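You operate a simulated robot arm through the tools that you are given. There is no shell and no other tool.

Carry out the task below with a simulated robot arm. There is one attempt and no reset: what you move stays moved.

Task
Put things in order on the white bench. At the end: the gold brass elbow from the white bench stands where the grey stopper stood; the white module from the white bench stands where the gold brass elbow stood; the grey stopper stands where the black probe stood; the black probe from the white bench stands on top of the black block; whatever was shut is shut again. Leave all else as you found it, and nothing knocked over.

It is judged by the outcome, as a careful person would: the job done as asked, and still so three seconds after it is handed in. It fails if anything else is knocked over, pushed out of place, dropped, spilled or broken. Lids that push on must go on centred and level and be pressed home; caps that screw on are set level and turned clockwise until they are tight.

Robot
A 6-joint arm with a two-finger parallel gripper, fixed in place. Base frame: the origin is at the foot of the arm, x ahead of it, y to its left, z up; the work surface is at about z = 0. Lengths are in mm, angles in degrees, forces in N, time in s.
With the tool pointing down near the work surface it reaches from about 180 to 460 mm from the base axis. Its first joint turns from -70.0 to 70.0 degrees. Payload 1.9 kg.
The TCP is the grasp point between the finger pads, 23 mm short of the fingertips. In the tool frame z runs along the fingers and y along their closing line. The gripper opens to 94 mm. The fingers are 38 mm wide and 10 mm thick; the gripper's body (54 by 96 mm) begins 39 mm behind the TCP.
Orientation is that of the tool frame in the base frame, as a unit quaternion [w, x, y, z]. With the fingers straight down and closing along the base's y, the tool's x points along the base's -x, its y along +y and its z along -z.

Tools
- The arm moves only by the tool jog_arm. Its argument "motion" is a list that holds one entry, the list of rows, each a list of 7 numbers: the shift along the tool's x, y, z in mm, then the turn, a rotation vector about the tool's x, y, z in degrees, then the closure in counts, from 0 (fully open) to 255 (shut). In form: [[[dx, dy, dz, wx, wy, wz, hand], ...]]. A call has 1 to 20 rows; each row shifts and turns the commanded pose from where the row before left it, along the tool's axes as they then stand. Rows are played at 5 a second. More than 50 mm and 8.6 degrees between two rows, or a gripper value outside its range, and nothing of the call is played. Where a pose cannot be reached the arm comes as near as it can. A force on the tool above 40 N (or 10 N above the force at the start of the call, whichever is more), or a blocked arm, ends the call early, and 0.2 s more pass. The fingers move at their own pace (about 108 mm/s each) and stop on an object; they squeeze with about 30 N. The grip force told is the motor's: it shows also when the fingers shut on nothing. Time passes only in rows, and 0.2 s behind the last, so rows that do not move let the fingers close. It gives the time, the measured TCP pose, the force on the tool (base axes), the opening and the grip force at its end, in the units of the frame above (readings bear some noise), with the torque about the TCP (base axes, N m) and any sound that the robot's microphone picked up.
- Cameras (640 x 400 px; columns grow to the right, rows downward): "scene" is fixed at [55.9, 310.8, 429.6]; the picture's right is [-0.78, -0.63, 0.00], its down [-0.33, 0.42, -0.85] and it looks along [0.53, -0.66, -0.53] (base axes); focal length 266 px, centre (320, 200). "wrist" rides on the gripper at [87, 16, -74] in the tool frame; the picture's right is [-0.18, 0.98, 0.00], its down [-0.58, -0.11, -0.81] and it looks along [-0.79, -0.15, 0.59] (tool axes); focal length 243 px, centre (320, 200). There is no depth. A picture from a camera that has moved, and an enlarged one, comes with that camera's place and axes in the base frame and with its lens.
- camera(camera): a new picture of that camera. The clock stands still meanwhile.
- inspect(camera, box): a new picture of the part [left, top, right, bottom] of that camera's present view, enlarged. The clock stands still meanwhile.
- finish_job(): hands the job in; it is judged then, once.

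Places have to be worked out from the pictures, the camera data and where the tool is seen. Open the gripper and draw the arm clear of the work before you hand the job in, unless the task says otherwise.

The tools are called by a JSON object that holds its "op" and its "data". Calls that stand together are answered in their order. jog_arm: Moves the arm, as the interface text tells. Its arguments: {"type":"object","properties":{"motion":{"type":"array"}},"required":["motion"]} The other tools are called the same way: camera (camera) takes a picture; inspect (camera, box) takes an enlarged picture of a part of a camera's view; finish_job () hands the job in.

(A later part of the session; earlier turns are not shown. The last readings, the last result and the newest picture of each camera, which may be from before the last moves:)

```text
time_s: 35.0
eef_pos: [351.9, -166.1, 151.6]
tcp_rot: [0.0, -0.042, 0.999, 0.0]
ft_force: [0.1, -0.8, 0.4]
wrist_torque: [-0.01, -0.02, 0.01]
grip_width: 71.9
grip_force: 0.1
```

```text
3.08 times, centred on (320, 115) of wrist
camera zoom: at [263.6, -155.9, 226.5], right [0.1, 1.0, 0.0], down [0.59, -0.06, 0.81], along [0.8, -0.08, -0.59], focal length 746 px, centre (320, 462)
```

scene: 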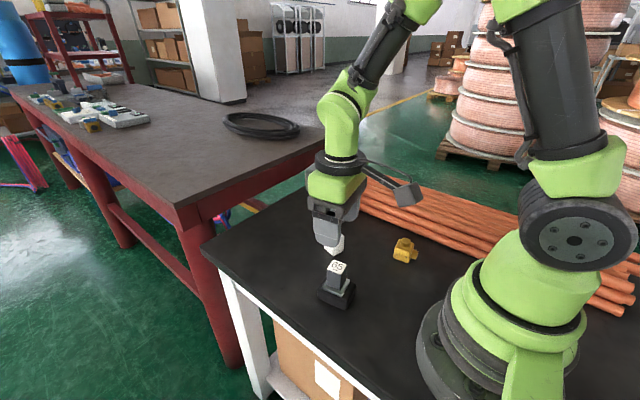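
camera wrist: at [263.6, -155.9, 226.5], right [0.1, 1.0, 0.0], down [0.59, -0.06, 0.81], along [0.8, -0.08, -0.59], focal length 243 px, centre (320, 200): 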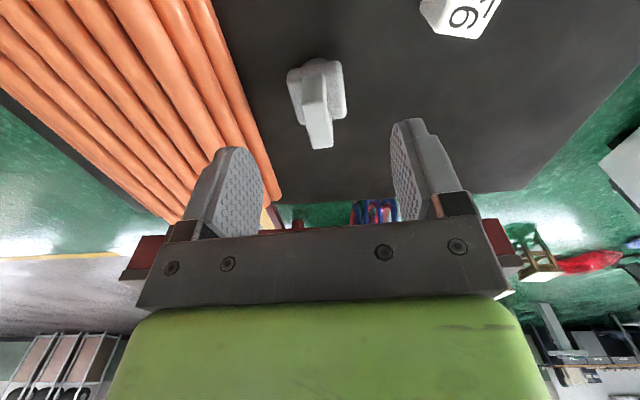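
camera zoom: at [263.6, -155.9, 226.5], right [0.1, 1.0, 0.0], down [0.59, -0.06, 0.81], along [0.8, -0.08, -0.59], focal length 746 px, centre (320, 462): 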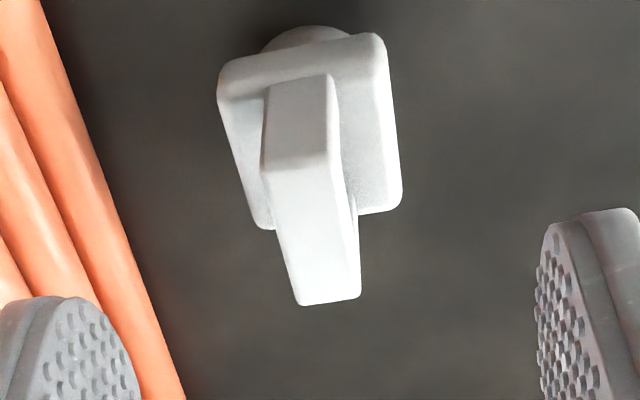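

The stopper handle is centred at about (381,-169.5), yaw 5°, top z≈72 and flange top z≈35. I move over it and descend so the fingertips stop just above the flange.

{"op": "jog_arm", "data": {"motion": [[[-10, -2, 0, 0, 0, 0, 60], [-10, -2, 0, 0, 0, 0, 60], [-9.3, -1.7, 0, 0, 0, 0, 60], [0, 0, 15, 0, 0, 0, 60], [0, 0, 15, 0, 0, 0, 60], [0, 0, 15, 0, 0, 0, 60], [0, 0, 10, 0, 0, 0, 60], [0, 0, 10, 0, 0, 0, 60], [0, 0, 0, 0, 0, 0, 60]]]}}

{"op": "camera", "data": {"camera": "wrist"}}

{"op": "inspect", "data": {"camera": "scene", "box": [290, 160, 380, 230]}}

```text
time_s: 37.0
eef_pos: [379.3, -169.7, 87.2]
tcp_rot: [0.0, -0.043, 0.999, 0.0]
ft_force: [-0.7, -0.1, -0.6]
wrist_torque: [0.04, 0.0, 0.01]
grip_width: 72.0
grip_force: 0.1
```

```text
taken
camera wrist: at [291.3, -159.2, 161.8], right [0.1, 1.0, 0.0], down [0.59, -0.06, 0.81], along [0.8, -0.08, -0.59], focal length 243 px, centre (320, 200)
```

wrist: 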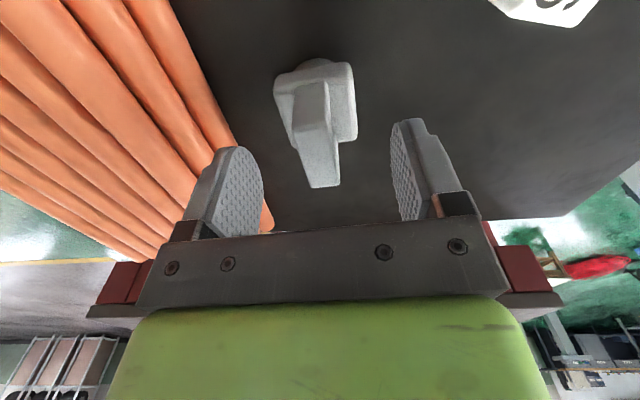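

```text
5.71 times, centred on (335, 195) of scene
camera zoom: at [55.9, 310.8, 429.6], right [-0.78, -0.63, 0.0], down [-0.33, 0.42, -0.85], along [0.53, -0.66, -0.53], focal length 1517 px, centre (234, 229)
```

zoom: 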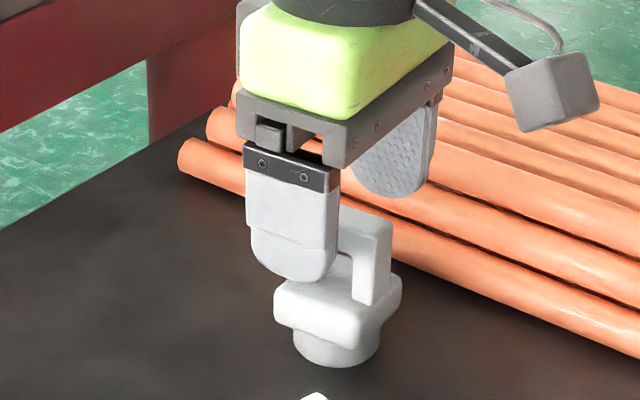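

Centring looks right. I descend to TCP z≈61 and close on the handle slowly.

{"op": "jog_arm", "data": {"motion": [[[-1.5, 0, 8, 0, 0, 0, 60], [0, 0, 8, 0, 0, 0, 60], [0, 0, 6, 0, 0, 0, 60], [0, 0, 3.7, 0, 0, 0, 60], [0, 0, 0, 0, 0, 0, 60]]]}}

{"op": "inspect", "data": {"camera": "scene", "box": [290, 170, 380, 230]}}

{"op": "inspect", "data": {"camera": "wrist", "box": [170, 70, 490, 270]}}

```text
time_s: 38.2
eef_pos: [382.0, -168.3, 61.4]
tcp_rot: [0.0, -0.043, 0.999, 0.0]
ft_force: [0.2, 0.6, -0.5]
wrist_torque: [-0.01, -0.01, 0.01]
grip_width: 71.9
grip_force: 0.1
```

```text
6.67 times, centred on (335, 200) of scene
camera zoom: at [55.9, 310.8, 429.6], right [-0.78, -0.63, 0.0], down [-0.33, 0.42, -0.85], along [0.53, -0.66, -0.53], focal length 1770 px, centre (220, 200)
```

zoom: 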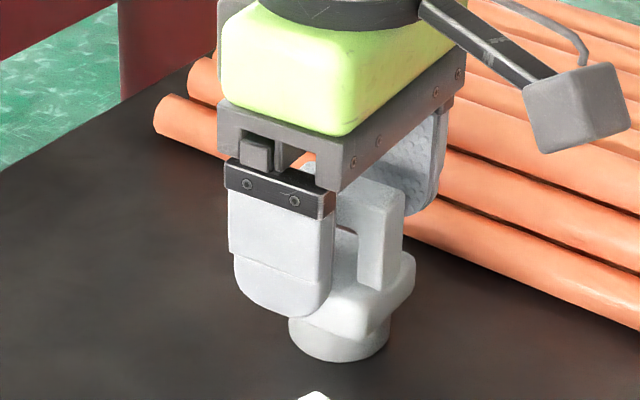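

```text
2.00 times, centred on (330, 170) of wrist
camera zoom: at [293.3, -158.9, 136.6], right [0.1, 1.0, 0.0], down [0.59, -0.06, 0.81], along [0.8, -0.08, -0.59], focal length 485 px, centre (300, 260)
```

zoom: 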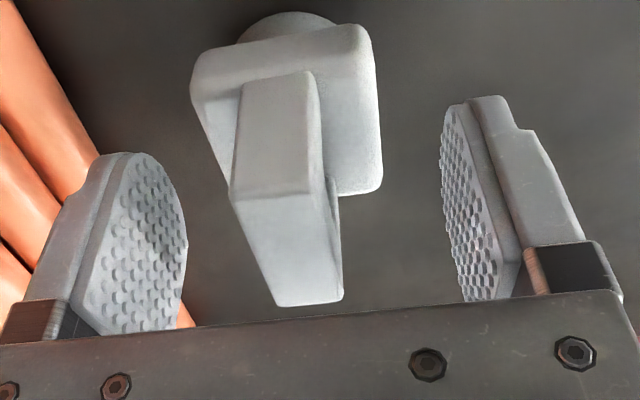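

The handle is midway between the pads and the fingertips are clear of the flange. I close slowly.

{"op": "jog_arm", "data": {"motion": [[[0, 0, 0, 0, 0, 0, 110], [0, 0, 0, 0, 0, 0, 160], [0, 0, 0, 0, 0, 0, 185], [0, 0, 0, 0, 0, 0, 195], [0, 0, 0, 0, 0, 0, 201], [0, 0, 0, 0, 0, 0, 207], [0, 0, 0, 0, 0, 0, 213], [0, 0, 0, 0, 0, 0, 219], [0, 0, 0, 0, 0, 0, 230], [0, 0, 0, 0, 0, 0, 255], [0, 0, 0, 0, 0, 0, 255]]]}}

{"op": "inspect", "data": {"camera": "wrist", "box": [170, 70, 490, 270]}}

{"op": "inspect", "data": {"camera": "scene", "box": [290, 170, 380, 230]}}

```text
time_s: 40.6
eef_pos: [381.0, -168.6, 61.7]
tcp_rot: [0.001, -0.043, 0.999, -0.001]
ft_force: [-0.8, -1.7, 3.2]
wrist_torque: [-0.04, -0.04, -0.04]
grip_width: 17.9
grip_force: 29.4
```

```text
2.00 times, centred on (330, 170) of wrist
camera zoom: at [293.3, -158.9, 136.8], right [0.1, 1.0, 0.0], down [0.59, -0.06, 0.81], along [0.8, -0.08, -0.59], focal length 485 px, centre (300, 260)
```

zoom: 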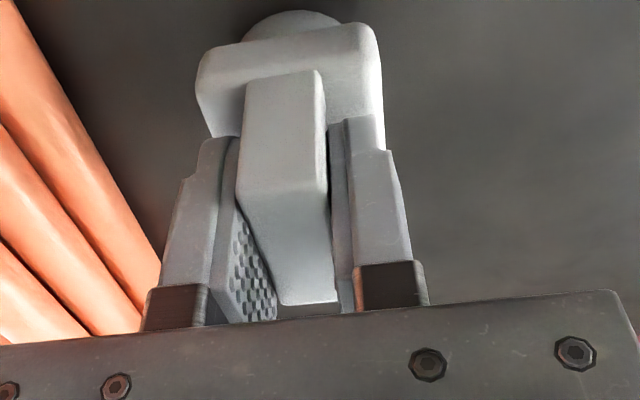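

```text
6.67 times, centred on (335, 200) of scene
camera zoom: at [55.9, 310.8, 429.6], right [-0.78, -0.63, 0.0], down [-0.33, 0.42, -0.85], along [0.53, -0.66, -0.53], focal length 1770 px, centre (220, 200)
```

zoom: 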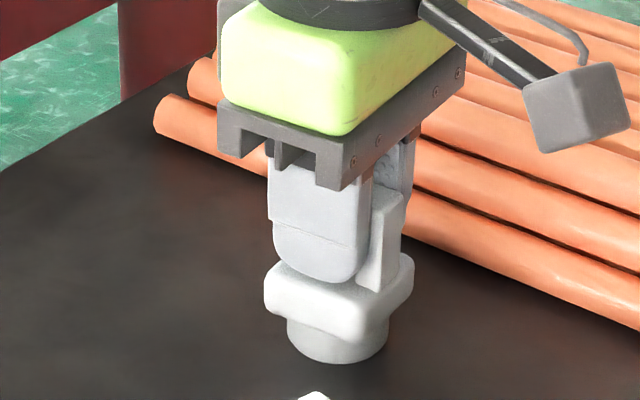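

Gripped at 17.9 mm. I lift slowly and check for slip or sticking.

{"op": "jog_arm", "data": {"motion": [[[0, 0, -1, 0, 0, 0, 255], [0, 0, -2, 0, 0, 0, 255], [0, 0, -3, 0, 0, 0, 255], [0, 0, -3, 0, 0, 0, 255], [0, 0, -2, 0, 0, 0, 255], [0, 0, -1, 0, 0, 0, 255]]]}}

{"op": "inspect", "data": {"camera": "wrist", "box": [170, 70, 490, 270]}}

{"op": "inspect", "data": {"camera": "scene", "box": [290, 170, 380, 230]}}

```text
time_s: 42.0
eef_pos: [381.5, -169.8, 74.8]
tcp_rot: [0.0, -0.042, 0.999, 0.0]
ft_force: [-0.4, -0.3, -0.3]
wrist_torque: [0.01, 0.0, -0.01]
grip_width: 18.1
grip_force: 30.0
```

```text
2.00 times, centred on (330, 170) of wrist
camera zoom: at [293.3, -158.9, 148.8], right [0.1, 1.0, 0.0], down [0.59, -0.06, 0.81], along [0.8, -0.08, -0.59], focal length 485 px, centre (300, 260)
```

zoom: 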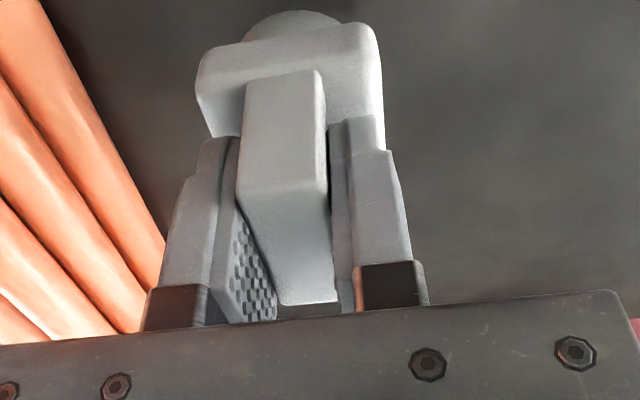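

```text
6.67 times, centred on (335, 200) of scene
camera zoom: at [56.0, 310.8, 429.6], right [-0.78, -0.63, 0.0], down [-0.33, 0.42, -0.85], along [0.53, -0.66, -0.53], focal length 1770 px, centre (220, 200)
```

zoom: 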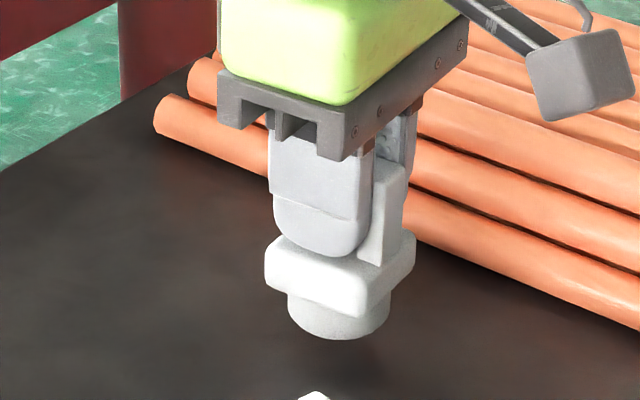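

The stopper hangs level without slip. I raise it and carry it to the probe's old spot (361,31).

{"op": "jog_arm", "data": {"motion": [[[0, 0, -4, 0, 0, 0, 255], [0, 0, -10, 0, 0, 0, 255], [0, 0, -15, 0, 0, 0, 255], [0, 0, -15, 0, 0, 0, 255], [0, 0, -10, 0, 0, 0, 255], [0, 0, -5, 0, 0, 0, 255], [0, 4, 0, 0, 0, 0, 255], [0, 10, 0, 0, 0, 0, 255], [0.2, 16, 0, 0, 0, 0, 255], [0.3, 20, 0, 0, 0, 0, 255], [0.3, 22, 0, 0, 0, 0, 255], [0.3, 22, 0, 0, 0, 0, 255], [0.3, 22, 0, 0, 0, 0, 255], [0.3, 22, 0, 0, 0, 0, 255], [0.3, 20, 0, 0, 0, 0, 255], [0.3, 16, 0, 0, 0, 0, 255], [0.2, 12, 0, 0, 0, 0, 255], [0.2, 8, 0, 0, 0, 0, 255], [0, 5, 0, 0, 0, 0, 255], [0, 2.2, 0, 0, 0, 0, 255]]]}}

{"op": "camera", "data": {"camera": "wrist"}}

{"op": "inspect", "data": {"camera": "scene", "box": [240, 180, 380, 300]}}

```text
time_s: 46.2
eef_pos: [362.1, 30.4, 132.8]
tcp_rot: [0.0, -0.043, 0.999, -0.001]
ft_force: [0.4, -0.2, -0.2]
wrist_torque: [0.0, 0.02, -0.01]
grip_width: 17.8
grip_force: 30.0
```

```text
taken
camera wrist: at [273.8, 40.5, 207.4], right [0.1, 1.0, 0.0], down [0.59, -0.06, 0.81], along [0.8, -0.08, -0.59], focal length 243 px, centre (320, 200)
```

wrist: 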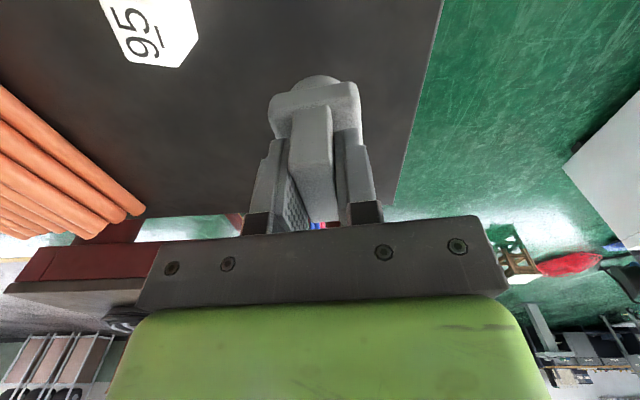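

```text
3.33 times, centred on (310, 240) of scene
camera zoom: at [55.9, 310.8, 429.6], right [-0.78, -0.63, 0.0], down [-0.33, 0.42, -0.85], along [0.53, -0.66, -0.53], focal length 885 px, centre (353, 67)
```

zoom: 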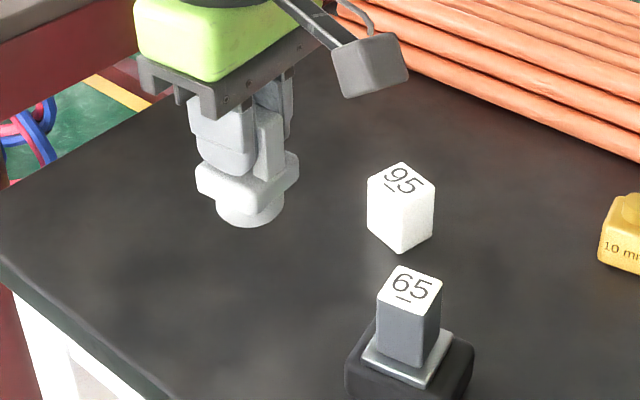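

The stopper is above (361,30). I add 0.9 mm in y and descend toward the bench, slowing near contact at TCP z≈61.6.

{"op": "jog_arm", "data": {"motion": [[[0, 0.9, 3, 0, 0, 0, 255], [0, 0, 8, 0, 0, 0, 255], [0, 0, 12, 0, 0, 0, 255], [0, 0, 12, 0, 0, 0, 255], [0, 0, 12, 0, 0, 0, 255], [0, 0, 10, 0, 0, 0, 255], [0, 0, 6, 0, 0, 0, 255], [0, 0, 3, 0, 0, 0, 255], [0, 0, 1.5, 0, 0, 0, 255], [0, 0, 0, 0, 0, 0, 255]]]}}

{"op": "inspect", "data": {"camera": "scene", "box": [250, 210, 340, 280]}}

```text
time_s: 48.4
eef_pos: [361.2, 32.4, 64.2]
tcp_rot: [0.001, -0.043, 0.999, 0.0]
ft_force: [-0.2, -0.8, 0.3]
wrist_torque: [-0.02, 0.01, 0.03]
grip_width: 17.8
grip_force: 30.2
```

```text
5.71 times, centred on (295, 245) of scene
camera zoom: at [56.0, 310.8, 429.6], right [-0.78, -0.63, 0.0], down [-0.33, 0.42, -0.85], along [0.53, -0.66, -0.53], focal length 1517 px, centre (463, -57)
```

zoom: 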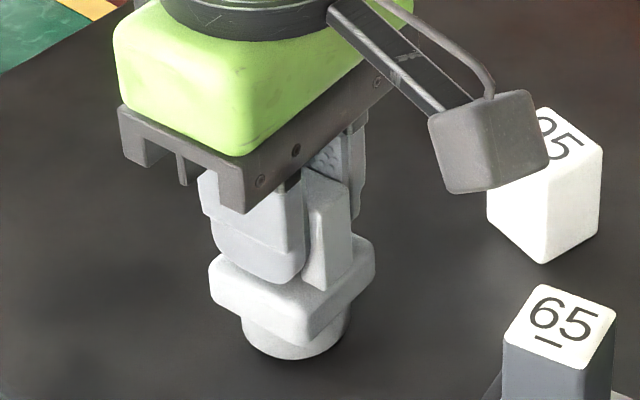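

About 2–3 mm above the bench. I descend in small steps to contact.

{"op": "jog_arm", "data": {"motion": [[[0, 0, 1, 0, 0, 0, 255], [0, 0, 1, 0, 0, 0, 255], [0, 0, 0.5, 0, 0, 0, 255], [0, 0, 0, 0, 0, 0, 255]]]}}

```text
time_s: 49.4
eef_pos: [360.7, 32.0, 62.5]
tcp_rot: [0.0, -0.044, 0.999, 0.0]
ft_force: [0.9, -0.3, -1.0]
wrist_torque: [-0.02, -0.04, -0.04]
grip_width: 17.8
grip_force: 30.0
```

No contact yet; another small step down.

{"op": "jog_arm", "data": {"motion": [[[0, 0, 0.5, 0, 0, 0, 255], [0, 0, 0.5, 0, 0, 0, 255], [0, 0, 0, 0, 0, 0, 255]]]}}

```text
time_s: 50.2
eef_pos: [361.2, 31.9, 63.3]
tcp_rot: [0.0, -0.043, 0.999, 0.0]
ft_force: [-0.3, 0.5, -0.8]
wrist_torque: [0.03, -0.01, -0.01]
grip_width: 17.9
grip_force: 30.1
```

I check the camera height reading to know the remaining gap.

{"op": "inspect", "data": {"camera": "wrist", "box": [170, 70, 490, 270]}}

{"op": "inspect", "data": {"camera": "scene", "box": [265, 230, 325, 270]}}

```text
2.00 times, centred on (330, 170) of wrist
camera zoom: at [273.4, 41.4, 137.1], right [0.1, 1.0, 0.0], down [0.59, -0.06, 0.81], along [0.8, -0.08, -0.59], focal length 485 px, centre (300, 260)
```

zoom: 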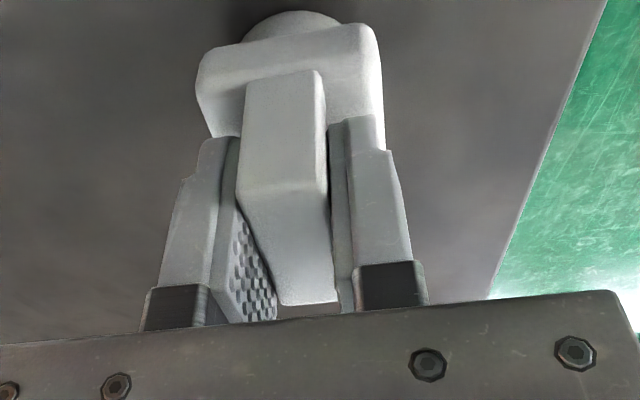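

```text
10.00 times, centred on (295, 250) of scene
camera zoom: at [56.0, 310.8, 429.6], right [-0.78, -0.63, 0.0], down [-0.33, 0.42, -0.85], along [0.53, -0.66, -0.53], focal length 2655 px, centre (570, -300)
```

zoom: 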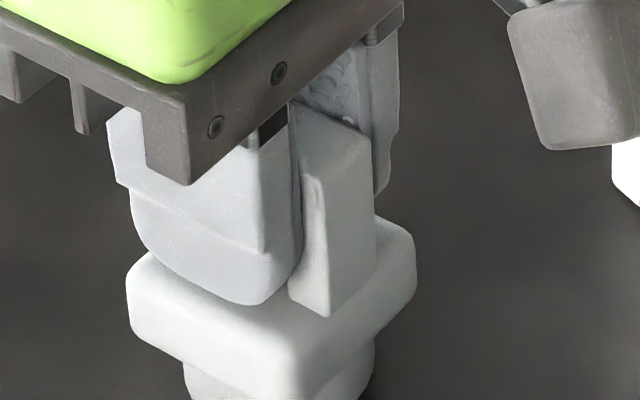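

About 0.4 mm left. I step down 0.5 mm twice and read the force.

{"op": "jog_arm", "data": {"motion": [[[0, 0, 0.5, 0, 0, 0, 255], [0, 0, 0.3, 0, 0, 0, 255], [0, 0, 0, 0, 0, 0, 255]]]}}

```text
time_s: 51.0
eef_pos: [361.8, 32.1, 62.9]
tcp_rot: [0.0, -0.043, 0.999, 0.001]
ft_force: [-5.5, -1.9, 14.5]
wrist_torque: [-0.05, 0.3, 0.02]
grip_width: 17.8
grip_force: 30.0
```

Contact with the bench (14 N). I relieve slightly and release the handle slowly.

{"op": "jog_arm", "data": {"motion": [[[0, 0, -0.3, 0, 0, 0, 255], [0, 0, 0, 0, 0, 0, 210], [0, 0, 0, 0, 0, 0, 204], [0, 0, 0, 0, 0, 0, 196], [0, 0, 0, 0, 0, 0, 180], [0, 0, 0, 0, 0, 0, 150], [0, 0, 0, 0, 0, 0, 110], [0, 0, 0, 0, 0, 0, 80], [0, 0, 0, 0, 0, 0, 80]]]}}

{"op": "inspect", "data": {"camera": "wrist", "box": [170, 70, 490, 270]}}

{"op": "inspect", "data": {"camera": "scene", "box": [250, 210, 340, 280]}}

```text
time_s: 53.0
eef_pos: [360.3, 32.1, 61.3]
tcp_rot: [0.0, -0.043, 0.999, 0.0]
ft_force: [0.4, 0.6, -0.2]
wrist_torque: [0.0, 0.01, -0.01]
grip_width: 64.8
grip_force: 0.1
```

```text
2.00 times, centred on (330, 170) of wrist
camera zoom: at [273.4, 41.9, 136.6], right [0.1, 1.0, 0.0], down [0.59, -0.06, 0.81], along [0.8, -0.08, -0.59], focal length 485 px, centre (300, 260)
```

zoom: 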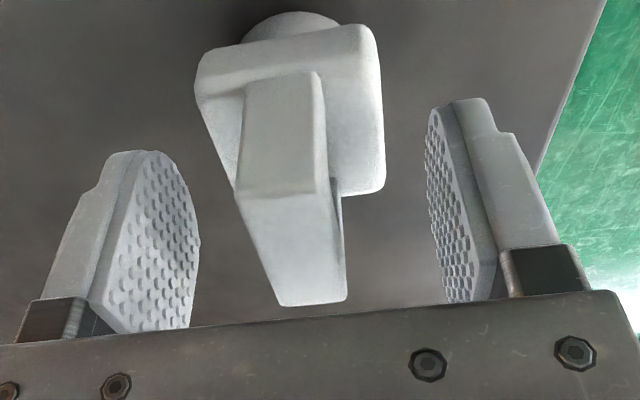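

```text
5.71 times, centred on (295, 245) of scene
camera zoom: at [55.9, 310.8, 429.6], right [-0.78, -0.63, 0.0], down [-0.33, 0.42, -0.85], along [0.53, -0.66, -0.53], focal length 1517 px, centre (463, -57)
```

zoom: 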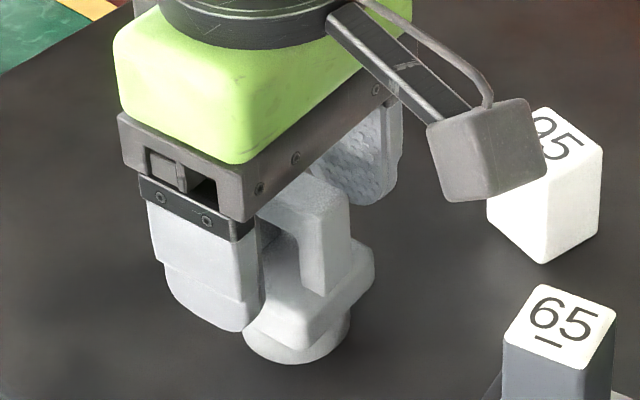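

The stopper stands freely at the probe's old spot. I raise clear and move toward the elbow at about (188,-148), yawing to +11.5°.

{"op": "jog_arm", "data": {"motion": [[[0, 0, -6, 0, 0, 0, 80], [0, 0, -16, 0, 0, 0, 80], [0, 0, -24, 0, 0, 0, 80], [0, 0, -28, 0, 0, 0, 80], [0, 0, -26, 0, 0, 0, 80], [10, -9, 0, 0, 0, 0, 80], [20, -18, 0, 0, 0, 0, 80], [20, -18, 0, 0, 0, 0, 80], [20, -18, 0, 0, 0, 0, 80], [20, -18, 0, 0, 0, 0, 80], [20, -18, 0, 0, 0, 0, 80], [20, -18, 0, 0, 0, 0, 80], [20, -18, 0, 0, 0, 0, 80], [20, -18, 0, 0, 0, 0, 80], [10, -9, 0, 0, 0, -6.7, 80], [0, 0, 0, 0, 0, 0, 80]]]}}

{"op": "camera", "data": {"camera": "wrist"}}

{"op": "camera", "data": {"camera": "scene"}}

```text
time_s: 56.4
eef_pos: [194.4, -145.2, 161.0]
tcp_rot: [0.0, -0.102, 0.995, 0.0]
ft_force: [-0.1, 0.6, -0.1]
wrist_torque: [0.0, 0.02, 0.01]
grip_width: 64.4
grip_force: 0.1
```

```text
taken
camera wrist: at [107.8, -144.9, 235.7], right [-0.02, 1.0, 0.0], down [0.59, 0.01, 0.81], along [0.81, 0.02, -0.59], focal length 243 px, centre (320, 200)
```

wrist: 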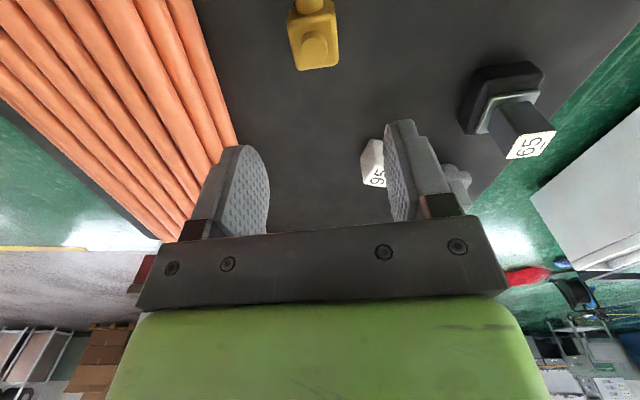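

```text
taken
```

scene: 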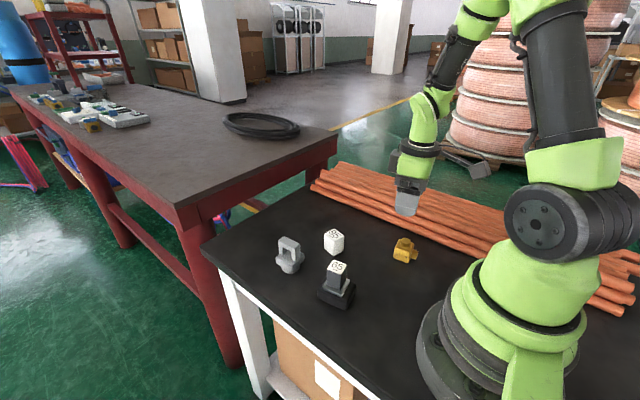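

{"op": "inspect", "data": {"camera": "wrist", "box": [250, 0, 390, 90]}}

```text
4.44 times, centred on (320, 45) of wrist
camera zoom: at [107.8, -144.9, 235.7], right [-0.02, 1.0, 0.0], down [0.59, 0.01, 0.81], along [0.81, 0.02, -0.59], focal length 1078 px, centre (320, 889)
```

zoom: 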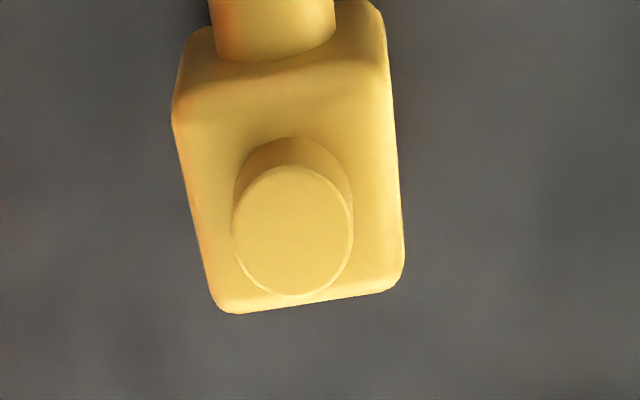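

The elbow body is centred at (187.5,-147.6), ~33 mm wide, yaw ~11°. I move over it and descend partway to check.

{"op": "jog_arm", "data": {"motion": [[[4, -0.5, 0, 0, 0, 0, 80], [4.4, -0.4, 0, 0, 0, 0, 80], [0, 0, 10, 0, 0, 0, 80], [0, 0, 15, 0, 0, 0, 80], [0, 0, 15, 0, 0, 0, 80], [0, 0, 15, 0, 0, 0, 80], [0, 0, 15, 0, 0, 0, 80], [0, 0, 10, 0, 0, 0, 80], [0, 0, 0, 0, 0, 0, 80]]]}}

{"op": "camera", "data": {"camera": "wrist"}}

{"op": "inspect", "data": {"camera": "scene", "box": [360, 200, 450, 280]}}

```text
time_s: 58.4
eef_pos: [187.2, -147.8, 80.6]
tcp_rot: [-0.001, -0.101, 0.995, 0.0]
ft_force: [0.7, 0.3, -0.3]
wrist_torque: [0.01, 0.01, 0.0]
grip_width: 64.6
grip_force: 0.1
```

```text
taken
camera wrist: at [99.2, -147.8, 155.3], right [-0.02, 1.0, 0.0], down [0.59, 0.01, 0.81], along [0.81, 0.01, -0.59], focal length 243 px, centre (320, 200)
```

wrist: 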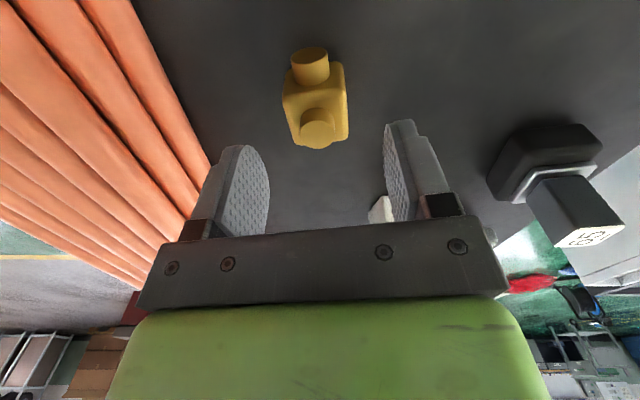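

```text
5.00 times, centred on (405, 240) of scene
camera zoom: at [55.9, 310.8, 429.6], right [-0.78, -0.63, 0.0], down [-0.33, 0.42, -0.85], along [0.53, -0.66, -0.53], focal length 1328 px, centre (-105, 0)
```

zoom: 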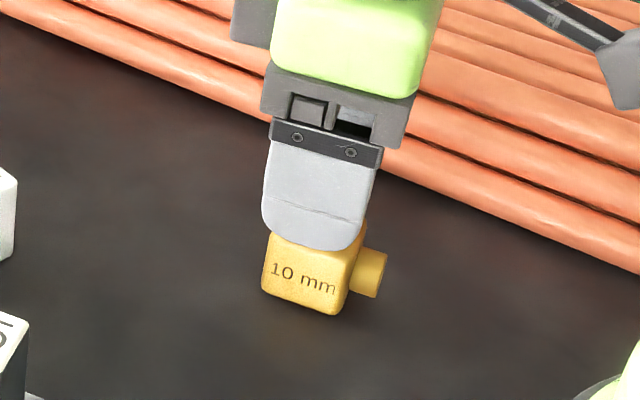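

Alignment is good. I continue down to TCP z≈27, slowing at the end.

{"op": "jog_arm", "data": {"motion": [[[0, 0, 10, 0, 0, 0, 80], [0, 0, 12, 0, 0, 0, 80], [0, 0, 12, 0, 0, 0, 80], [0, 0, 10, 0, 0, 0, 80], [0, 0, 6, 0, 0, 0, 80], [0, 0, 2.5, 0, 0, 0, 80], [0, 0, 0, 0, 0, 0, 80]]]}}

{"op": "camera", "data": {"camera": "wrist"}}

{"op": "inspect", "data": {"camera": "scene", "box": [360, 200, 450, 280]}}

```text
time_s: 60.0
eef_pos: [188.0, -148.1, 29.6]
tcp_rot: [-0.001, -0.1, 0.995, 0.0]
ft_force: [0.1, 0.2, 0.4]
wrist_torque: [0.0, -0.02, -0.02]
grip_width: 64.7
grip_force: 0.1
```

```text
taken
camera wrist: at [99.6, -148.2, 103.4], right [-0.02, 1.0, 0.0], down [0.59, 0.01, 0.81], along [0.81, 0.01, -0.59], focal length 243 px, centre (320, 200)
```

wrist: 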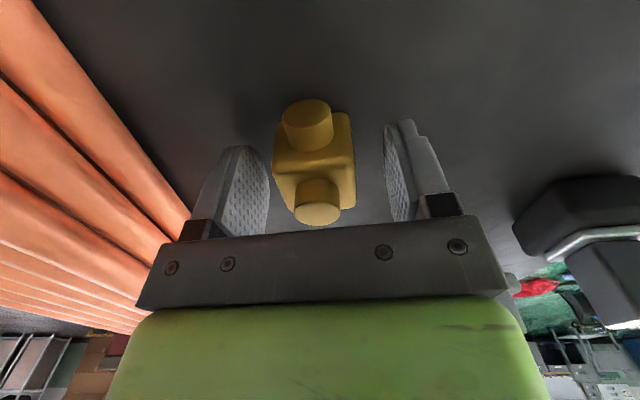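

```text
5.00 times, centred on (405, 240) of scene
camera zoom: at [55.9, 310.8, 429.6], right [-0.78, -0.63, 0.0], down [-0.33, 0.42, -0.85], along [0.53, -0.66, -0.53], focal length 1328 px, centre (-105, 0)
```

zoom: 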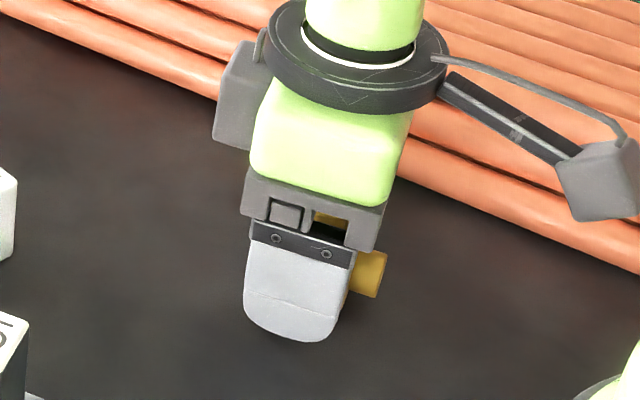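

The elbow is centred between pads at TCP (187.5,-148). I close slowly.

{"op": "jog_arm", "data": {"motion": [[[0, 0, 0, 0, 0, 0, 120], [0, 0, 0, 0, 0, 0, 140], [0, 0, 0, 0, 0, 0, 150], [0, 0, 0, 0, 0, 0, 157], [0, 0, 0, 0, 0, 0, 163], [0, 0, 0, 0, 0, 0, 169], [0, 0, 0, 0, 0, 0, 176], [0, 0, 0, 0, 0, 0, 190], [0, 0, 0, 0, 0, 0, 255], [0, 0, 0, 0, 0, 0, 255]]]}}

{"op": "camera", "data": {"camera": "wrist"}}

```text
time_s: 62.2
eef_pos: [187.2, -148.4, 29.2]
tcp_rot: [0.001, -0.101, 0.995, 0.0]
ft_force: [0.4, 0.3, -0.2]
wrist_torque: [-0.06, 0.01, 0.02]
grip_width: 35.7
grip_force: 29.7
```

```text
taken
camera wrist: at [99.6, -148.2, 103.5], right [-0.02, 1.0, 0.0], down [0.59, 0.01, 0.81], along [0.81, 0.02, -0.59], focal length 243 px, centre (320, 200)
```

wrist: 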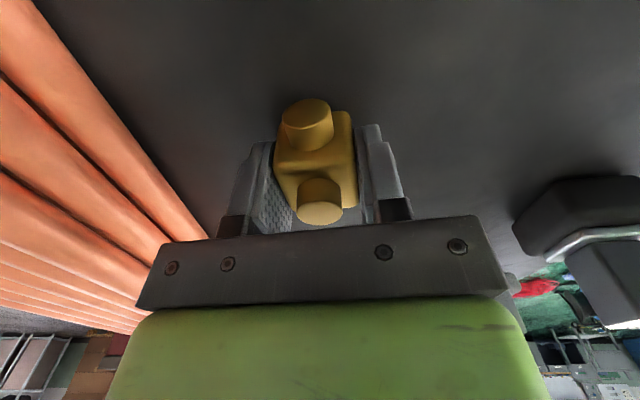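

Gripped at 35.7 mm. I lift slowly and check.

{"op": "jog_arm", "data": {"motion": [[[0, 0, -1, 0, 0, 0, 255], [0, 0, -2, 0, 0, 0, 255], [0, 0, -3, 0, 0, 0, 255], [0, 0, -4, 0, 0, 0, 255], [0, 0, -3, 0, 0, 0, 255], [0, 0, -2, 0, 0, 0, 255], [0, 0, 0, 0, 0, 0, 255]]]}}

{"op": "camera", "data": {"camera": "wrist"}}

{"op": "inspect", "data": {"camera": "scene", "box": [360, 200, 450, 280]}}

```text
time_s: 63.8
eef_pos: [187.7, -147.3, 43.6]
tcp_rot: [-0.001, -0.1, 0.995, 0.001]
ft_force: [-0.6, 0.4, -1.4]
wrist_torque: [0.0, -0.01, 0.01]
grip_width: 35.8
grip_force: 29.8
```

```text
taken
camera wrist: at [99.8, -148.0, 118.9], right [-0.02, 1.0, 0.0], down [0.59, 0.01, 0.81], along [0.81, 0.02, -0.59], focal length 243 px, centre (320, 200)
```

wrist: 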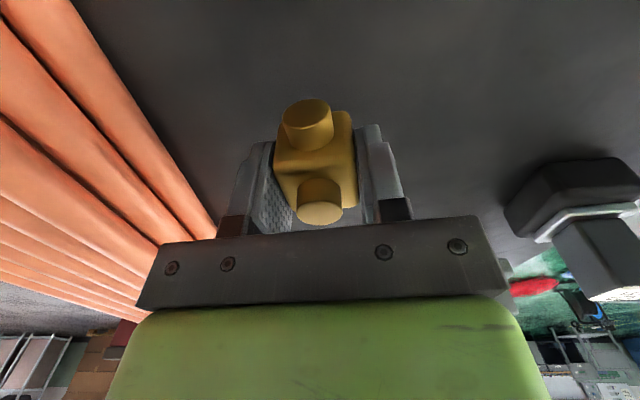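

```text
5.00 times, centred on (405, 240) of scene
camera zoom: at [56.0, 310.8, 429.6], right [-0.78, -0.63, 0.0], down [-0.33, 0.42, -0.85], along [0.53, -0.66, -0.53], focal length 1328 px, centre (-105, 0)
```

zoom: 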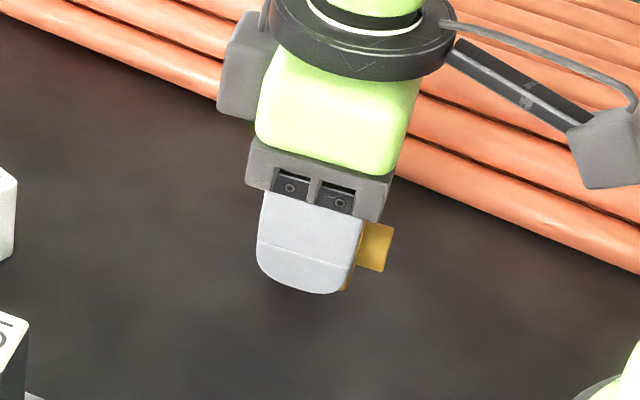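

No slip; the elbow hangs level. I raise it and carry it to the stopper's old spot (381,-170).

{"op": "jog_arm", "data": {"motion": [[[0, 0, -4, 0, 0, 0, 255], [0, 0, -10, 0, 0, 0, 255], [0, 0, -14, 0, 0, 0, 255], [0, 0, -14, 0, 0, 0, 255], [0, 0, -10, 0, 0, 0, 255], [0, 0, -4, 0, 0, 0, 255], [-3.7, -1.2, 0, 0, 0, 0, 255], [-9.2, -3, 0, 0, 0, 0, 255], [-16.6, -5.5, 0, 0, 0, 0, 255], [-20.3, -6.7, 0, 0, 0, 0, 255], [-21.2, -7, 0, 0, 0, 0, 255], [-21.2, -7, 0, 0, 0, 0, 255], [-21.2, -7, 0, 0, 0, 0, 255], [-21.2, -7, 0, 0, 0, 0, 255], [-20.3, -6.7, 0, 0, 0, 0, 255], [-14.8, -4.9, 0, 0, 0, 0, 255], [-9.2, -3, 0, 0, 0, 0, 255], [-5.5, -1.8, 0, 0, 0, 0, 255], [0, 0, 0, 0, 0, 0, 255]]]}}

{"op": "camera", "data": {"camera": "wrist"}}

{"op": "inspect", "data": {"camera": "scene", "box": [280, 150, 400, 250]}}

```text
time_s: 67.8
eef_pos: [380.2, -170.1, 100.9]
tcp_rot: [0.0, -0.102, 0.995, 0.001]
ft_force: [0.2, 0.6, -1.7]
wrist_torque: [0.02, -0.01, -0.01]
grip_width: 35.6
grip_force: 30.3
```

```text
taken
camera wrist: at [292.5, -170.4, 175.0], right [-0.02, 1.0, 0.0], down [0.59, 0.01, 0.81], along [0.81, 0.02, -0.59], focal length 243 px, centre (320, 200)
```

wrist: 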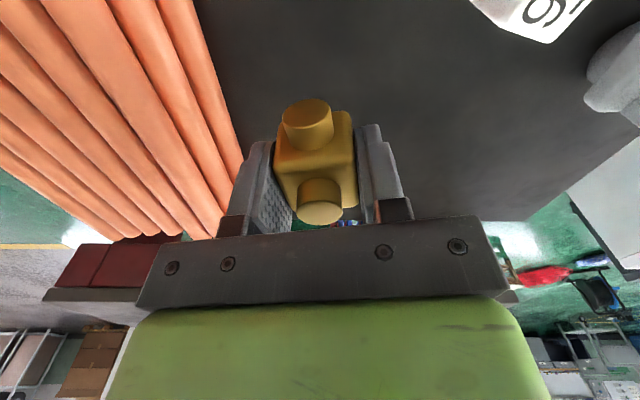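

```text
4.00 times, centred on (340, 200) of scene
camera zoom: at [56.0, 310.8, 429.6], right [-0.78, -0.63, 0.0], down [-0.33, 0.42, -0.85], along [0.53, -0.66, -0.53], focal length 1062 px, centre (240, 200)
```

zoom: 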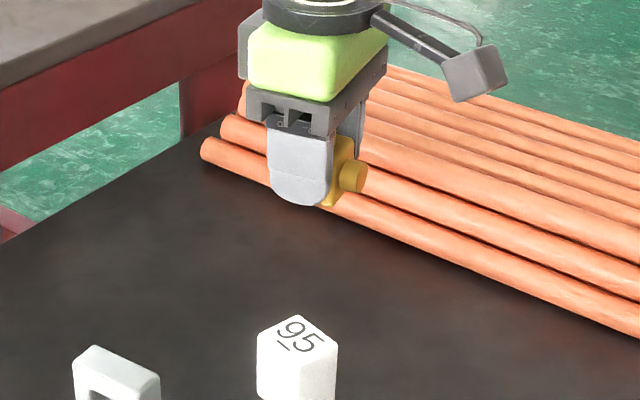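

At (380.3,-170.4). I descend toward the bench (contact expected when lowered ~71 mm), slowing at the end.

{"op": "jog_arm", "data": {"motion": [[[0, 0.4, 4, 0, 0, 0, 255], [0, 0, 9, 0, 0, 0, 255], [0, 0, 13, 0, 0, 0, 255], [0, 0, 13, 0, 0, 0, 255], [0, 0, 12, 0, 0, 0, 255], [0, 0, 9, 0, 0, 0, 255], [0, 0, 5, 0, 0, 0, 255], [0, 0, 3, 0, 0, 0, 255], [0, 0, 1, 0, 0, 0, 255], [0, 0, 0, 0, 0, 0, 255]]]}}

{"op": "inspect", "data": {"camera": "scene", "box": [300, 170, 380, 230]}}

{"op": "camera", "data": {"camera": "wrist"}}

```text
time_s: 70.0
eef_pos: [379.4, -169.7, 30.7]
tcp_rot: [-0.001, -0.101, 0.995, 0.0]
ft_force: [-0.4, -0.3, -2.8]
wrist_torque: [0.01, -0.02, 0.0]
grip_width: 35.6
grip_force: 30.7
```

```text
6.67 times, centred on (340, 200) of scene
camera zoom: at [56.0, 310.8, 429.6], right [-0.78, -0.63, 0.0], down [-0.33, 0.42, -0.85], along [0.53, -0.66, -0.53], focal length 1770 px, centre (187, 200)
```

zoom: 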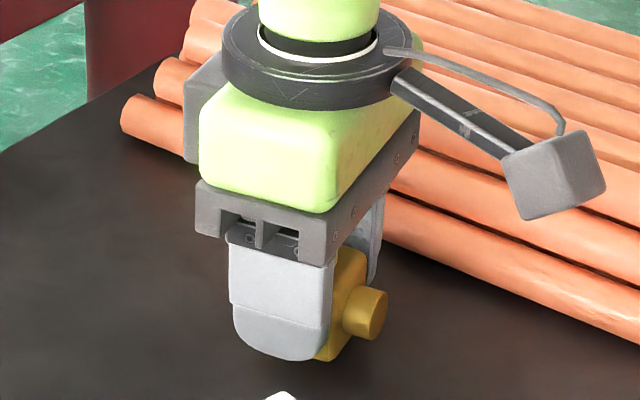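

```text
taken
camera wrist: at [292.2, -169.9, 105.4], right [-0.02, 1.0, 0.0], down [0.59, 0.01, 0.81], along [0.81, 0.01, -0.59], focal length 243 px, centre (320, 200)
```

wrist: 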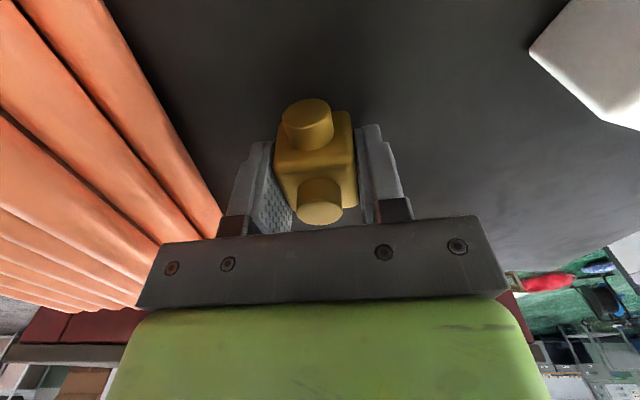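

About 1.9 mm to go. I take small steps to contact.

{"op": "jog_arm", "data": {"motion": [[[0, 0, 0.8, 0, 0, 0, 255], [0, 0, 0.6, 0, 0, 0, 255], [0, 0, 0.3, 0, 0, 0, 255], [0, 0, 0, 0, 0, 0, 255]]]}}

```text
time_s: 71.0
eef_pos: [380.4, -169.5, 28.6]
tcp_rot: [0.001, -0.102, 0.995, 0.0]
ft_force: [-0.5, -0.8, -2.1]
wrist_torque: [-0.03, 0.0, 0.05]
grip_width: 35.9
grip_force: 30.1
```

No contact yet; another 0.4 mm steps.

{"op": "jog_arm", "data": {"motion": [[[0, 0, 0.4, 0, 0, 0, 255], [0, 0, 0, 0, 0, 0, 255]]]}}

```text
time_s: 71.6
eef_pos: [379.7, -170.1, 28.2]
tcp_rot: [0.0, -0.101, 0.995, 0.0]
ft_force: [-3.2, 0.3, 6.6]
wrist_torque: [-0.13, 0.18, 0.0]
grip_width: 35.6
grip_force: 29.8
```

The elbow touches the bench at 6.6 N. I release slowly and open.

{"op": "jog_arm", "data": {"motion": [[[0, 0, 0, 0, 0, 0, 160], [0, 0, 0, 0, 0, 0, 155], [0, 0, 0, 0, 0, 0, 148], [0, 0, 0, 0, 0, 0, 135], [0, 0, 0, 0, 0, 0, 110], [0, 0, 0, 0, 0, 0, 85], [0, 0, 0, 0, 0, 0, 85]]]}}

{"op": "camera", "data": {"camera": "wrist"}}

{"op": "inspect", "data": {"camera": "scene", "box": [300, 170, 380, 230]}}

```text
time_s: 73.2
eef_pos: [380.6, -170.1, 28.0]
tcp_rot: [0.0, -0.101, 0.995, -0.001]
ft_force: [-0.2, 0.0, 0.9]
wrist_torque: [0.03, 0.0, -0.02]
grip_width: 62.5
grip_force: 0.1
```

```text
taken
camera wrist: at [292.3, -169.8, 103.3], right [-0.02, 1.0, 0.0], down [0.59, 0.01, 0.81], along [0.81, 0.01, -0.59], focal length 243 px, centre (320, 200)
```

wrist: 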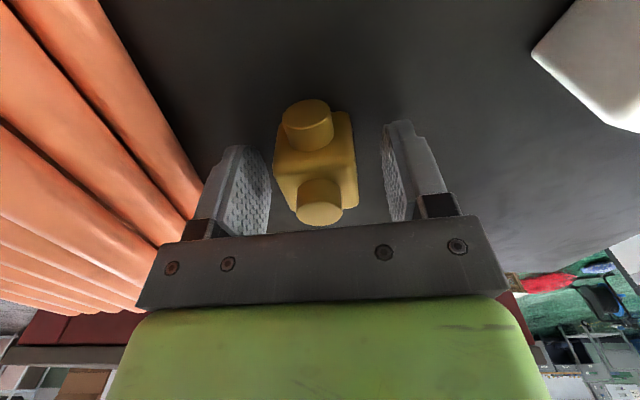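

```text
6.67 times, centred on (340, 200) of scene
camera zoom: at [55.9, 310.8, 429.6], right [-0.78, -0.63, 0.0], down [-0.33, 0.42, -0.85], along [0.53, -0.66, -0.53], focal length 1770 px, centre (187, 200)
```

zoom: 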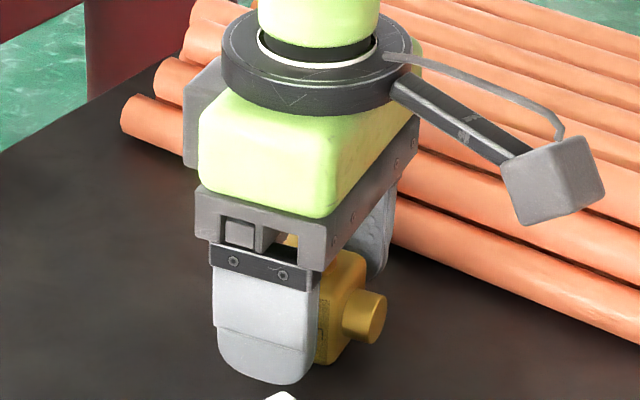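

The elbow stands at the stopper's old spot. I raise clear, yaw to about -13° for the module and move near it.

{"op": "jog_arm", "data": {"motion": [[[0, 0, -5, 0, 0, 0, 85], [0, 0, -15, 0, 0, 0, 85], [0, 0, -25, 0, 0, 0, 85], [0, 0, -30, 0, 0, 0, 85], [0, 0, -30, 0, 0, 0, 85], [0, 0, -15, 0, 0, 0, 85], [0, 0, 0, 0, 0, 8.2, 85], [0, 0, 0, 0, 0, 8.2, 85], [0, 0, 0, 0, 0, 8.2, 85], [12, 10, 0, 0, 0, 0, 85], [20, 17, 0, 0, 0, 0, 85], [22, 19, 0, 0, 0, 0, 85], [22, 19, 0, 0, 0, 0, 85], [20.2, 17.3, 0, 0, 0, 0, 85], [0, 0, 0, 0, 0, 0, 85]]]}}

{"op": "camera", "data": {"camera": "wrist"}}

{"op": "inspect", "data": {"camera": "wrist", "box": [250, 20, 390, 130]}}

{"op": "inspect", "data": {"camera": "scene", "box": [240, 170, 440, 310]}}

```text
time_s: 76.4
eef_pos: [305.5, -70.6, 148.4]
tcp_rot: [0.0, 0.113, 0.994, 0.001]
ft_force: [0.6, -0.3, 0.0]
wrist_torque: [-0.02, 0.02, 0.01]
grip_width: 62.9
grip_force: 0.1
```

```text
taken
camera wrist: at [224.8, -33.7, 223.6], right [0.4, 0.92, 0.0], down [0.54, -0.24, 0.81], along [0.74, -0.32, -0.59], focal length 243 px, centre (320, 200)
```

wrist: 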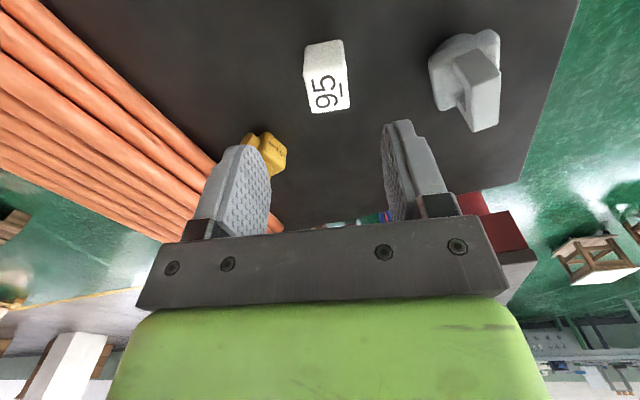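

```text
3.64 times, centred on (320, 75) of wrist
camera zoom: at [224.8, -33.7, 223.6], right [0.4, 0.92, 0.0], down [0.54, -0.24, 0.81], along [0.74, -0.32, -0.59], focal length 882 px, centre (320, 654)
```

zoom: 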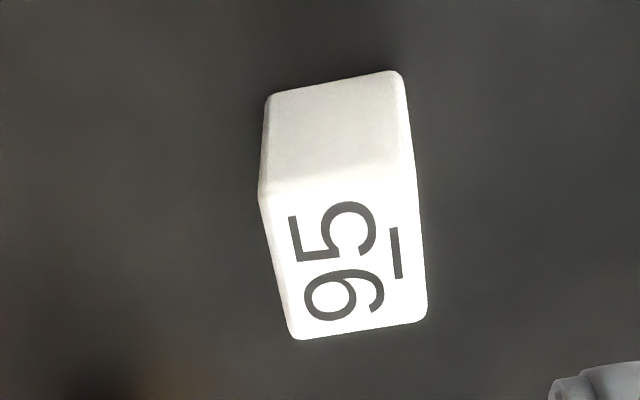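

```text
2.86 times, centred on (340, 240) of scene
camera zoom: at [55.9, 310.8, 429.6], right [-0.78, -0.63, 0.0], down [-0.33, 0.42, -0.85], along [0.53, -0.66, -0.53], focal length 759 px, centre (263, 86)
```

zoom: 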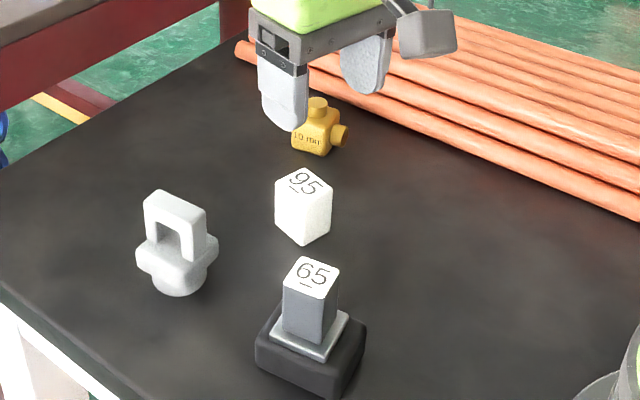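

Module: centre (322,-69.7), yaw ≈ -13°, ~30.5×34 mm, 41 mm tall. I move over it and descend in two stages.

{"op": "jog_arm", "data": {"motion": [[[-8, 2.3, 0, 0, 0, 0, 85], [-8.8, 2.4, 0, 0, 0, 0, 85], [0, 0, 10, 0, 0, 0, 85], [0, 0, 18, 0, 0, 0, 85], [0, 0, 18, 0, 0, 0, 85], [0, 0, 14, 0, 0, 0, 85], [0, 0, 6, 0, 0, 0, 85], [0, 0, 0, 0, 0, 0, 85]]]}}

{"op": "camera", "data": {"camera": "wrist"}}

{"op": "inspect", "data": {"camera": "scene", "box": [240, 170, 440, 310]}}

```text
time_s: 78.2
eef_pos: [322.6, -67.3, 82.4]
tcp_rot: [0.0, 0.113, 0.994, 0.001]
ft_force: [0.3, -0.4, 0.1]
wrist_torque: [0.02, 0.0, -0.01]
grip_width: 62.9
grip_force: 0.1
```

```text
taken
camera wrist: at [240.8, -31.1, 157.3], right [0.4, 0.92, 0.0], down [0.54, -0.24, 0.81], along [0.74, -0.32, -0.59], focal length 243 px, centre (320, 200)
```

wrist: 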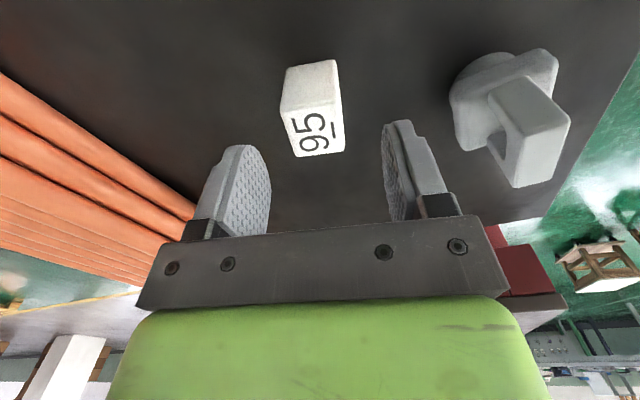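

```text
2.86 times, centred on (340, 240) of scene
camera zoom: at [55.9, 310.8, 429.6], right [-0.78, -0.63, 0.0], down [-0.33, 0.42, -0.85], along [0.53, -0.66, -0.53], focal length 759 px, centre (263, 86)
```

zoom: 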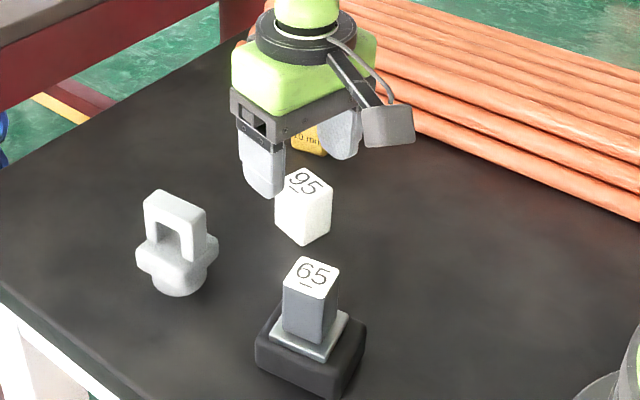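

The camera pose shows the TCP ~1.7 mm off in both tool axes; I correct that and descend to z≈28.

{"op": "jog_arm", "data": {"motion": [[[-1.7, -1.6, 0, 0, 0, 0, 85], [0, 0, 8, 0, 0, 0, 85], [0, 0, 13, 0, 0, 0, 85], [0, 0, 13, 0, 0, 0, 85], [0, 0, 11, 0, 0, 0, 85], [0, 0, 6, 0, 0, 0, 85], [0, 0, 3, 0, 0, 0, 85], [0, 0, 0, 0, 0, 0, 85]]]}}

{"op": "camera", "data": {"camera": "wrist"}}

{"op": "inspect", "data": {"camera": "scene", "box": [280, 190, 400, 270]}}

```text
time_s: 80.0
eef_pos: [324.0, -69.8, 28.1]
tcp_rot: [0.0, 0.113, 0.994, 0.001]
ft_force: [-0.2, 0.1, 0.7]
wrist_torque: [0.0, -0.04, 0.01]
grip_width: 62.5
grip_force: 0.2
```

```text
taken
camera wrist: at [242.7, -33.0, 103.8], right [0.4, 0.92, 0.0], down [0.54, -0.24, 0.81], along [0.74, -0.32, -0.59], focal length 243 px, centre (320, 200)
```

wrist: 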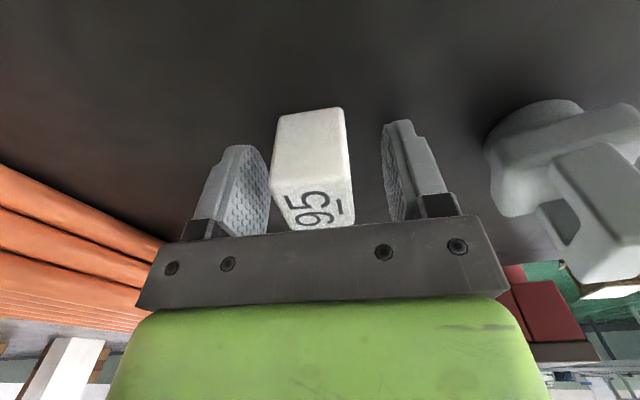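

```text
5.00 times, centred on (340, 230) of scene
camera zoom: at [55.9, 310.8, 429.6], right [-0.78, -0.63, 0.0], down [-0.33, 0.42, -0.85], along [0.53, -0.66, -0.53], focal length 1328 px, centre (220, 50)
```

zoom: 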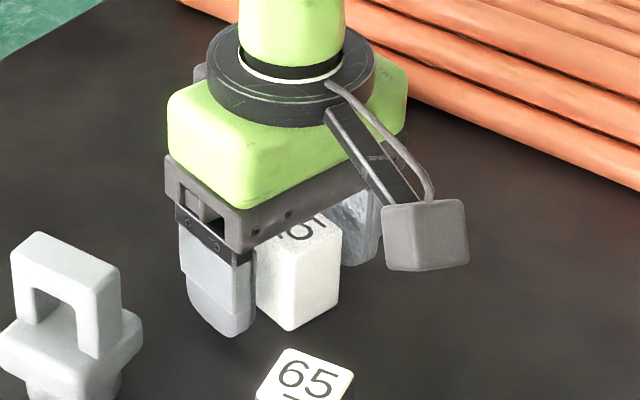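

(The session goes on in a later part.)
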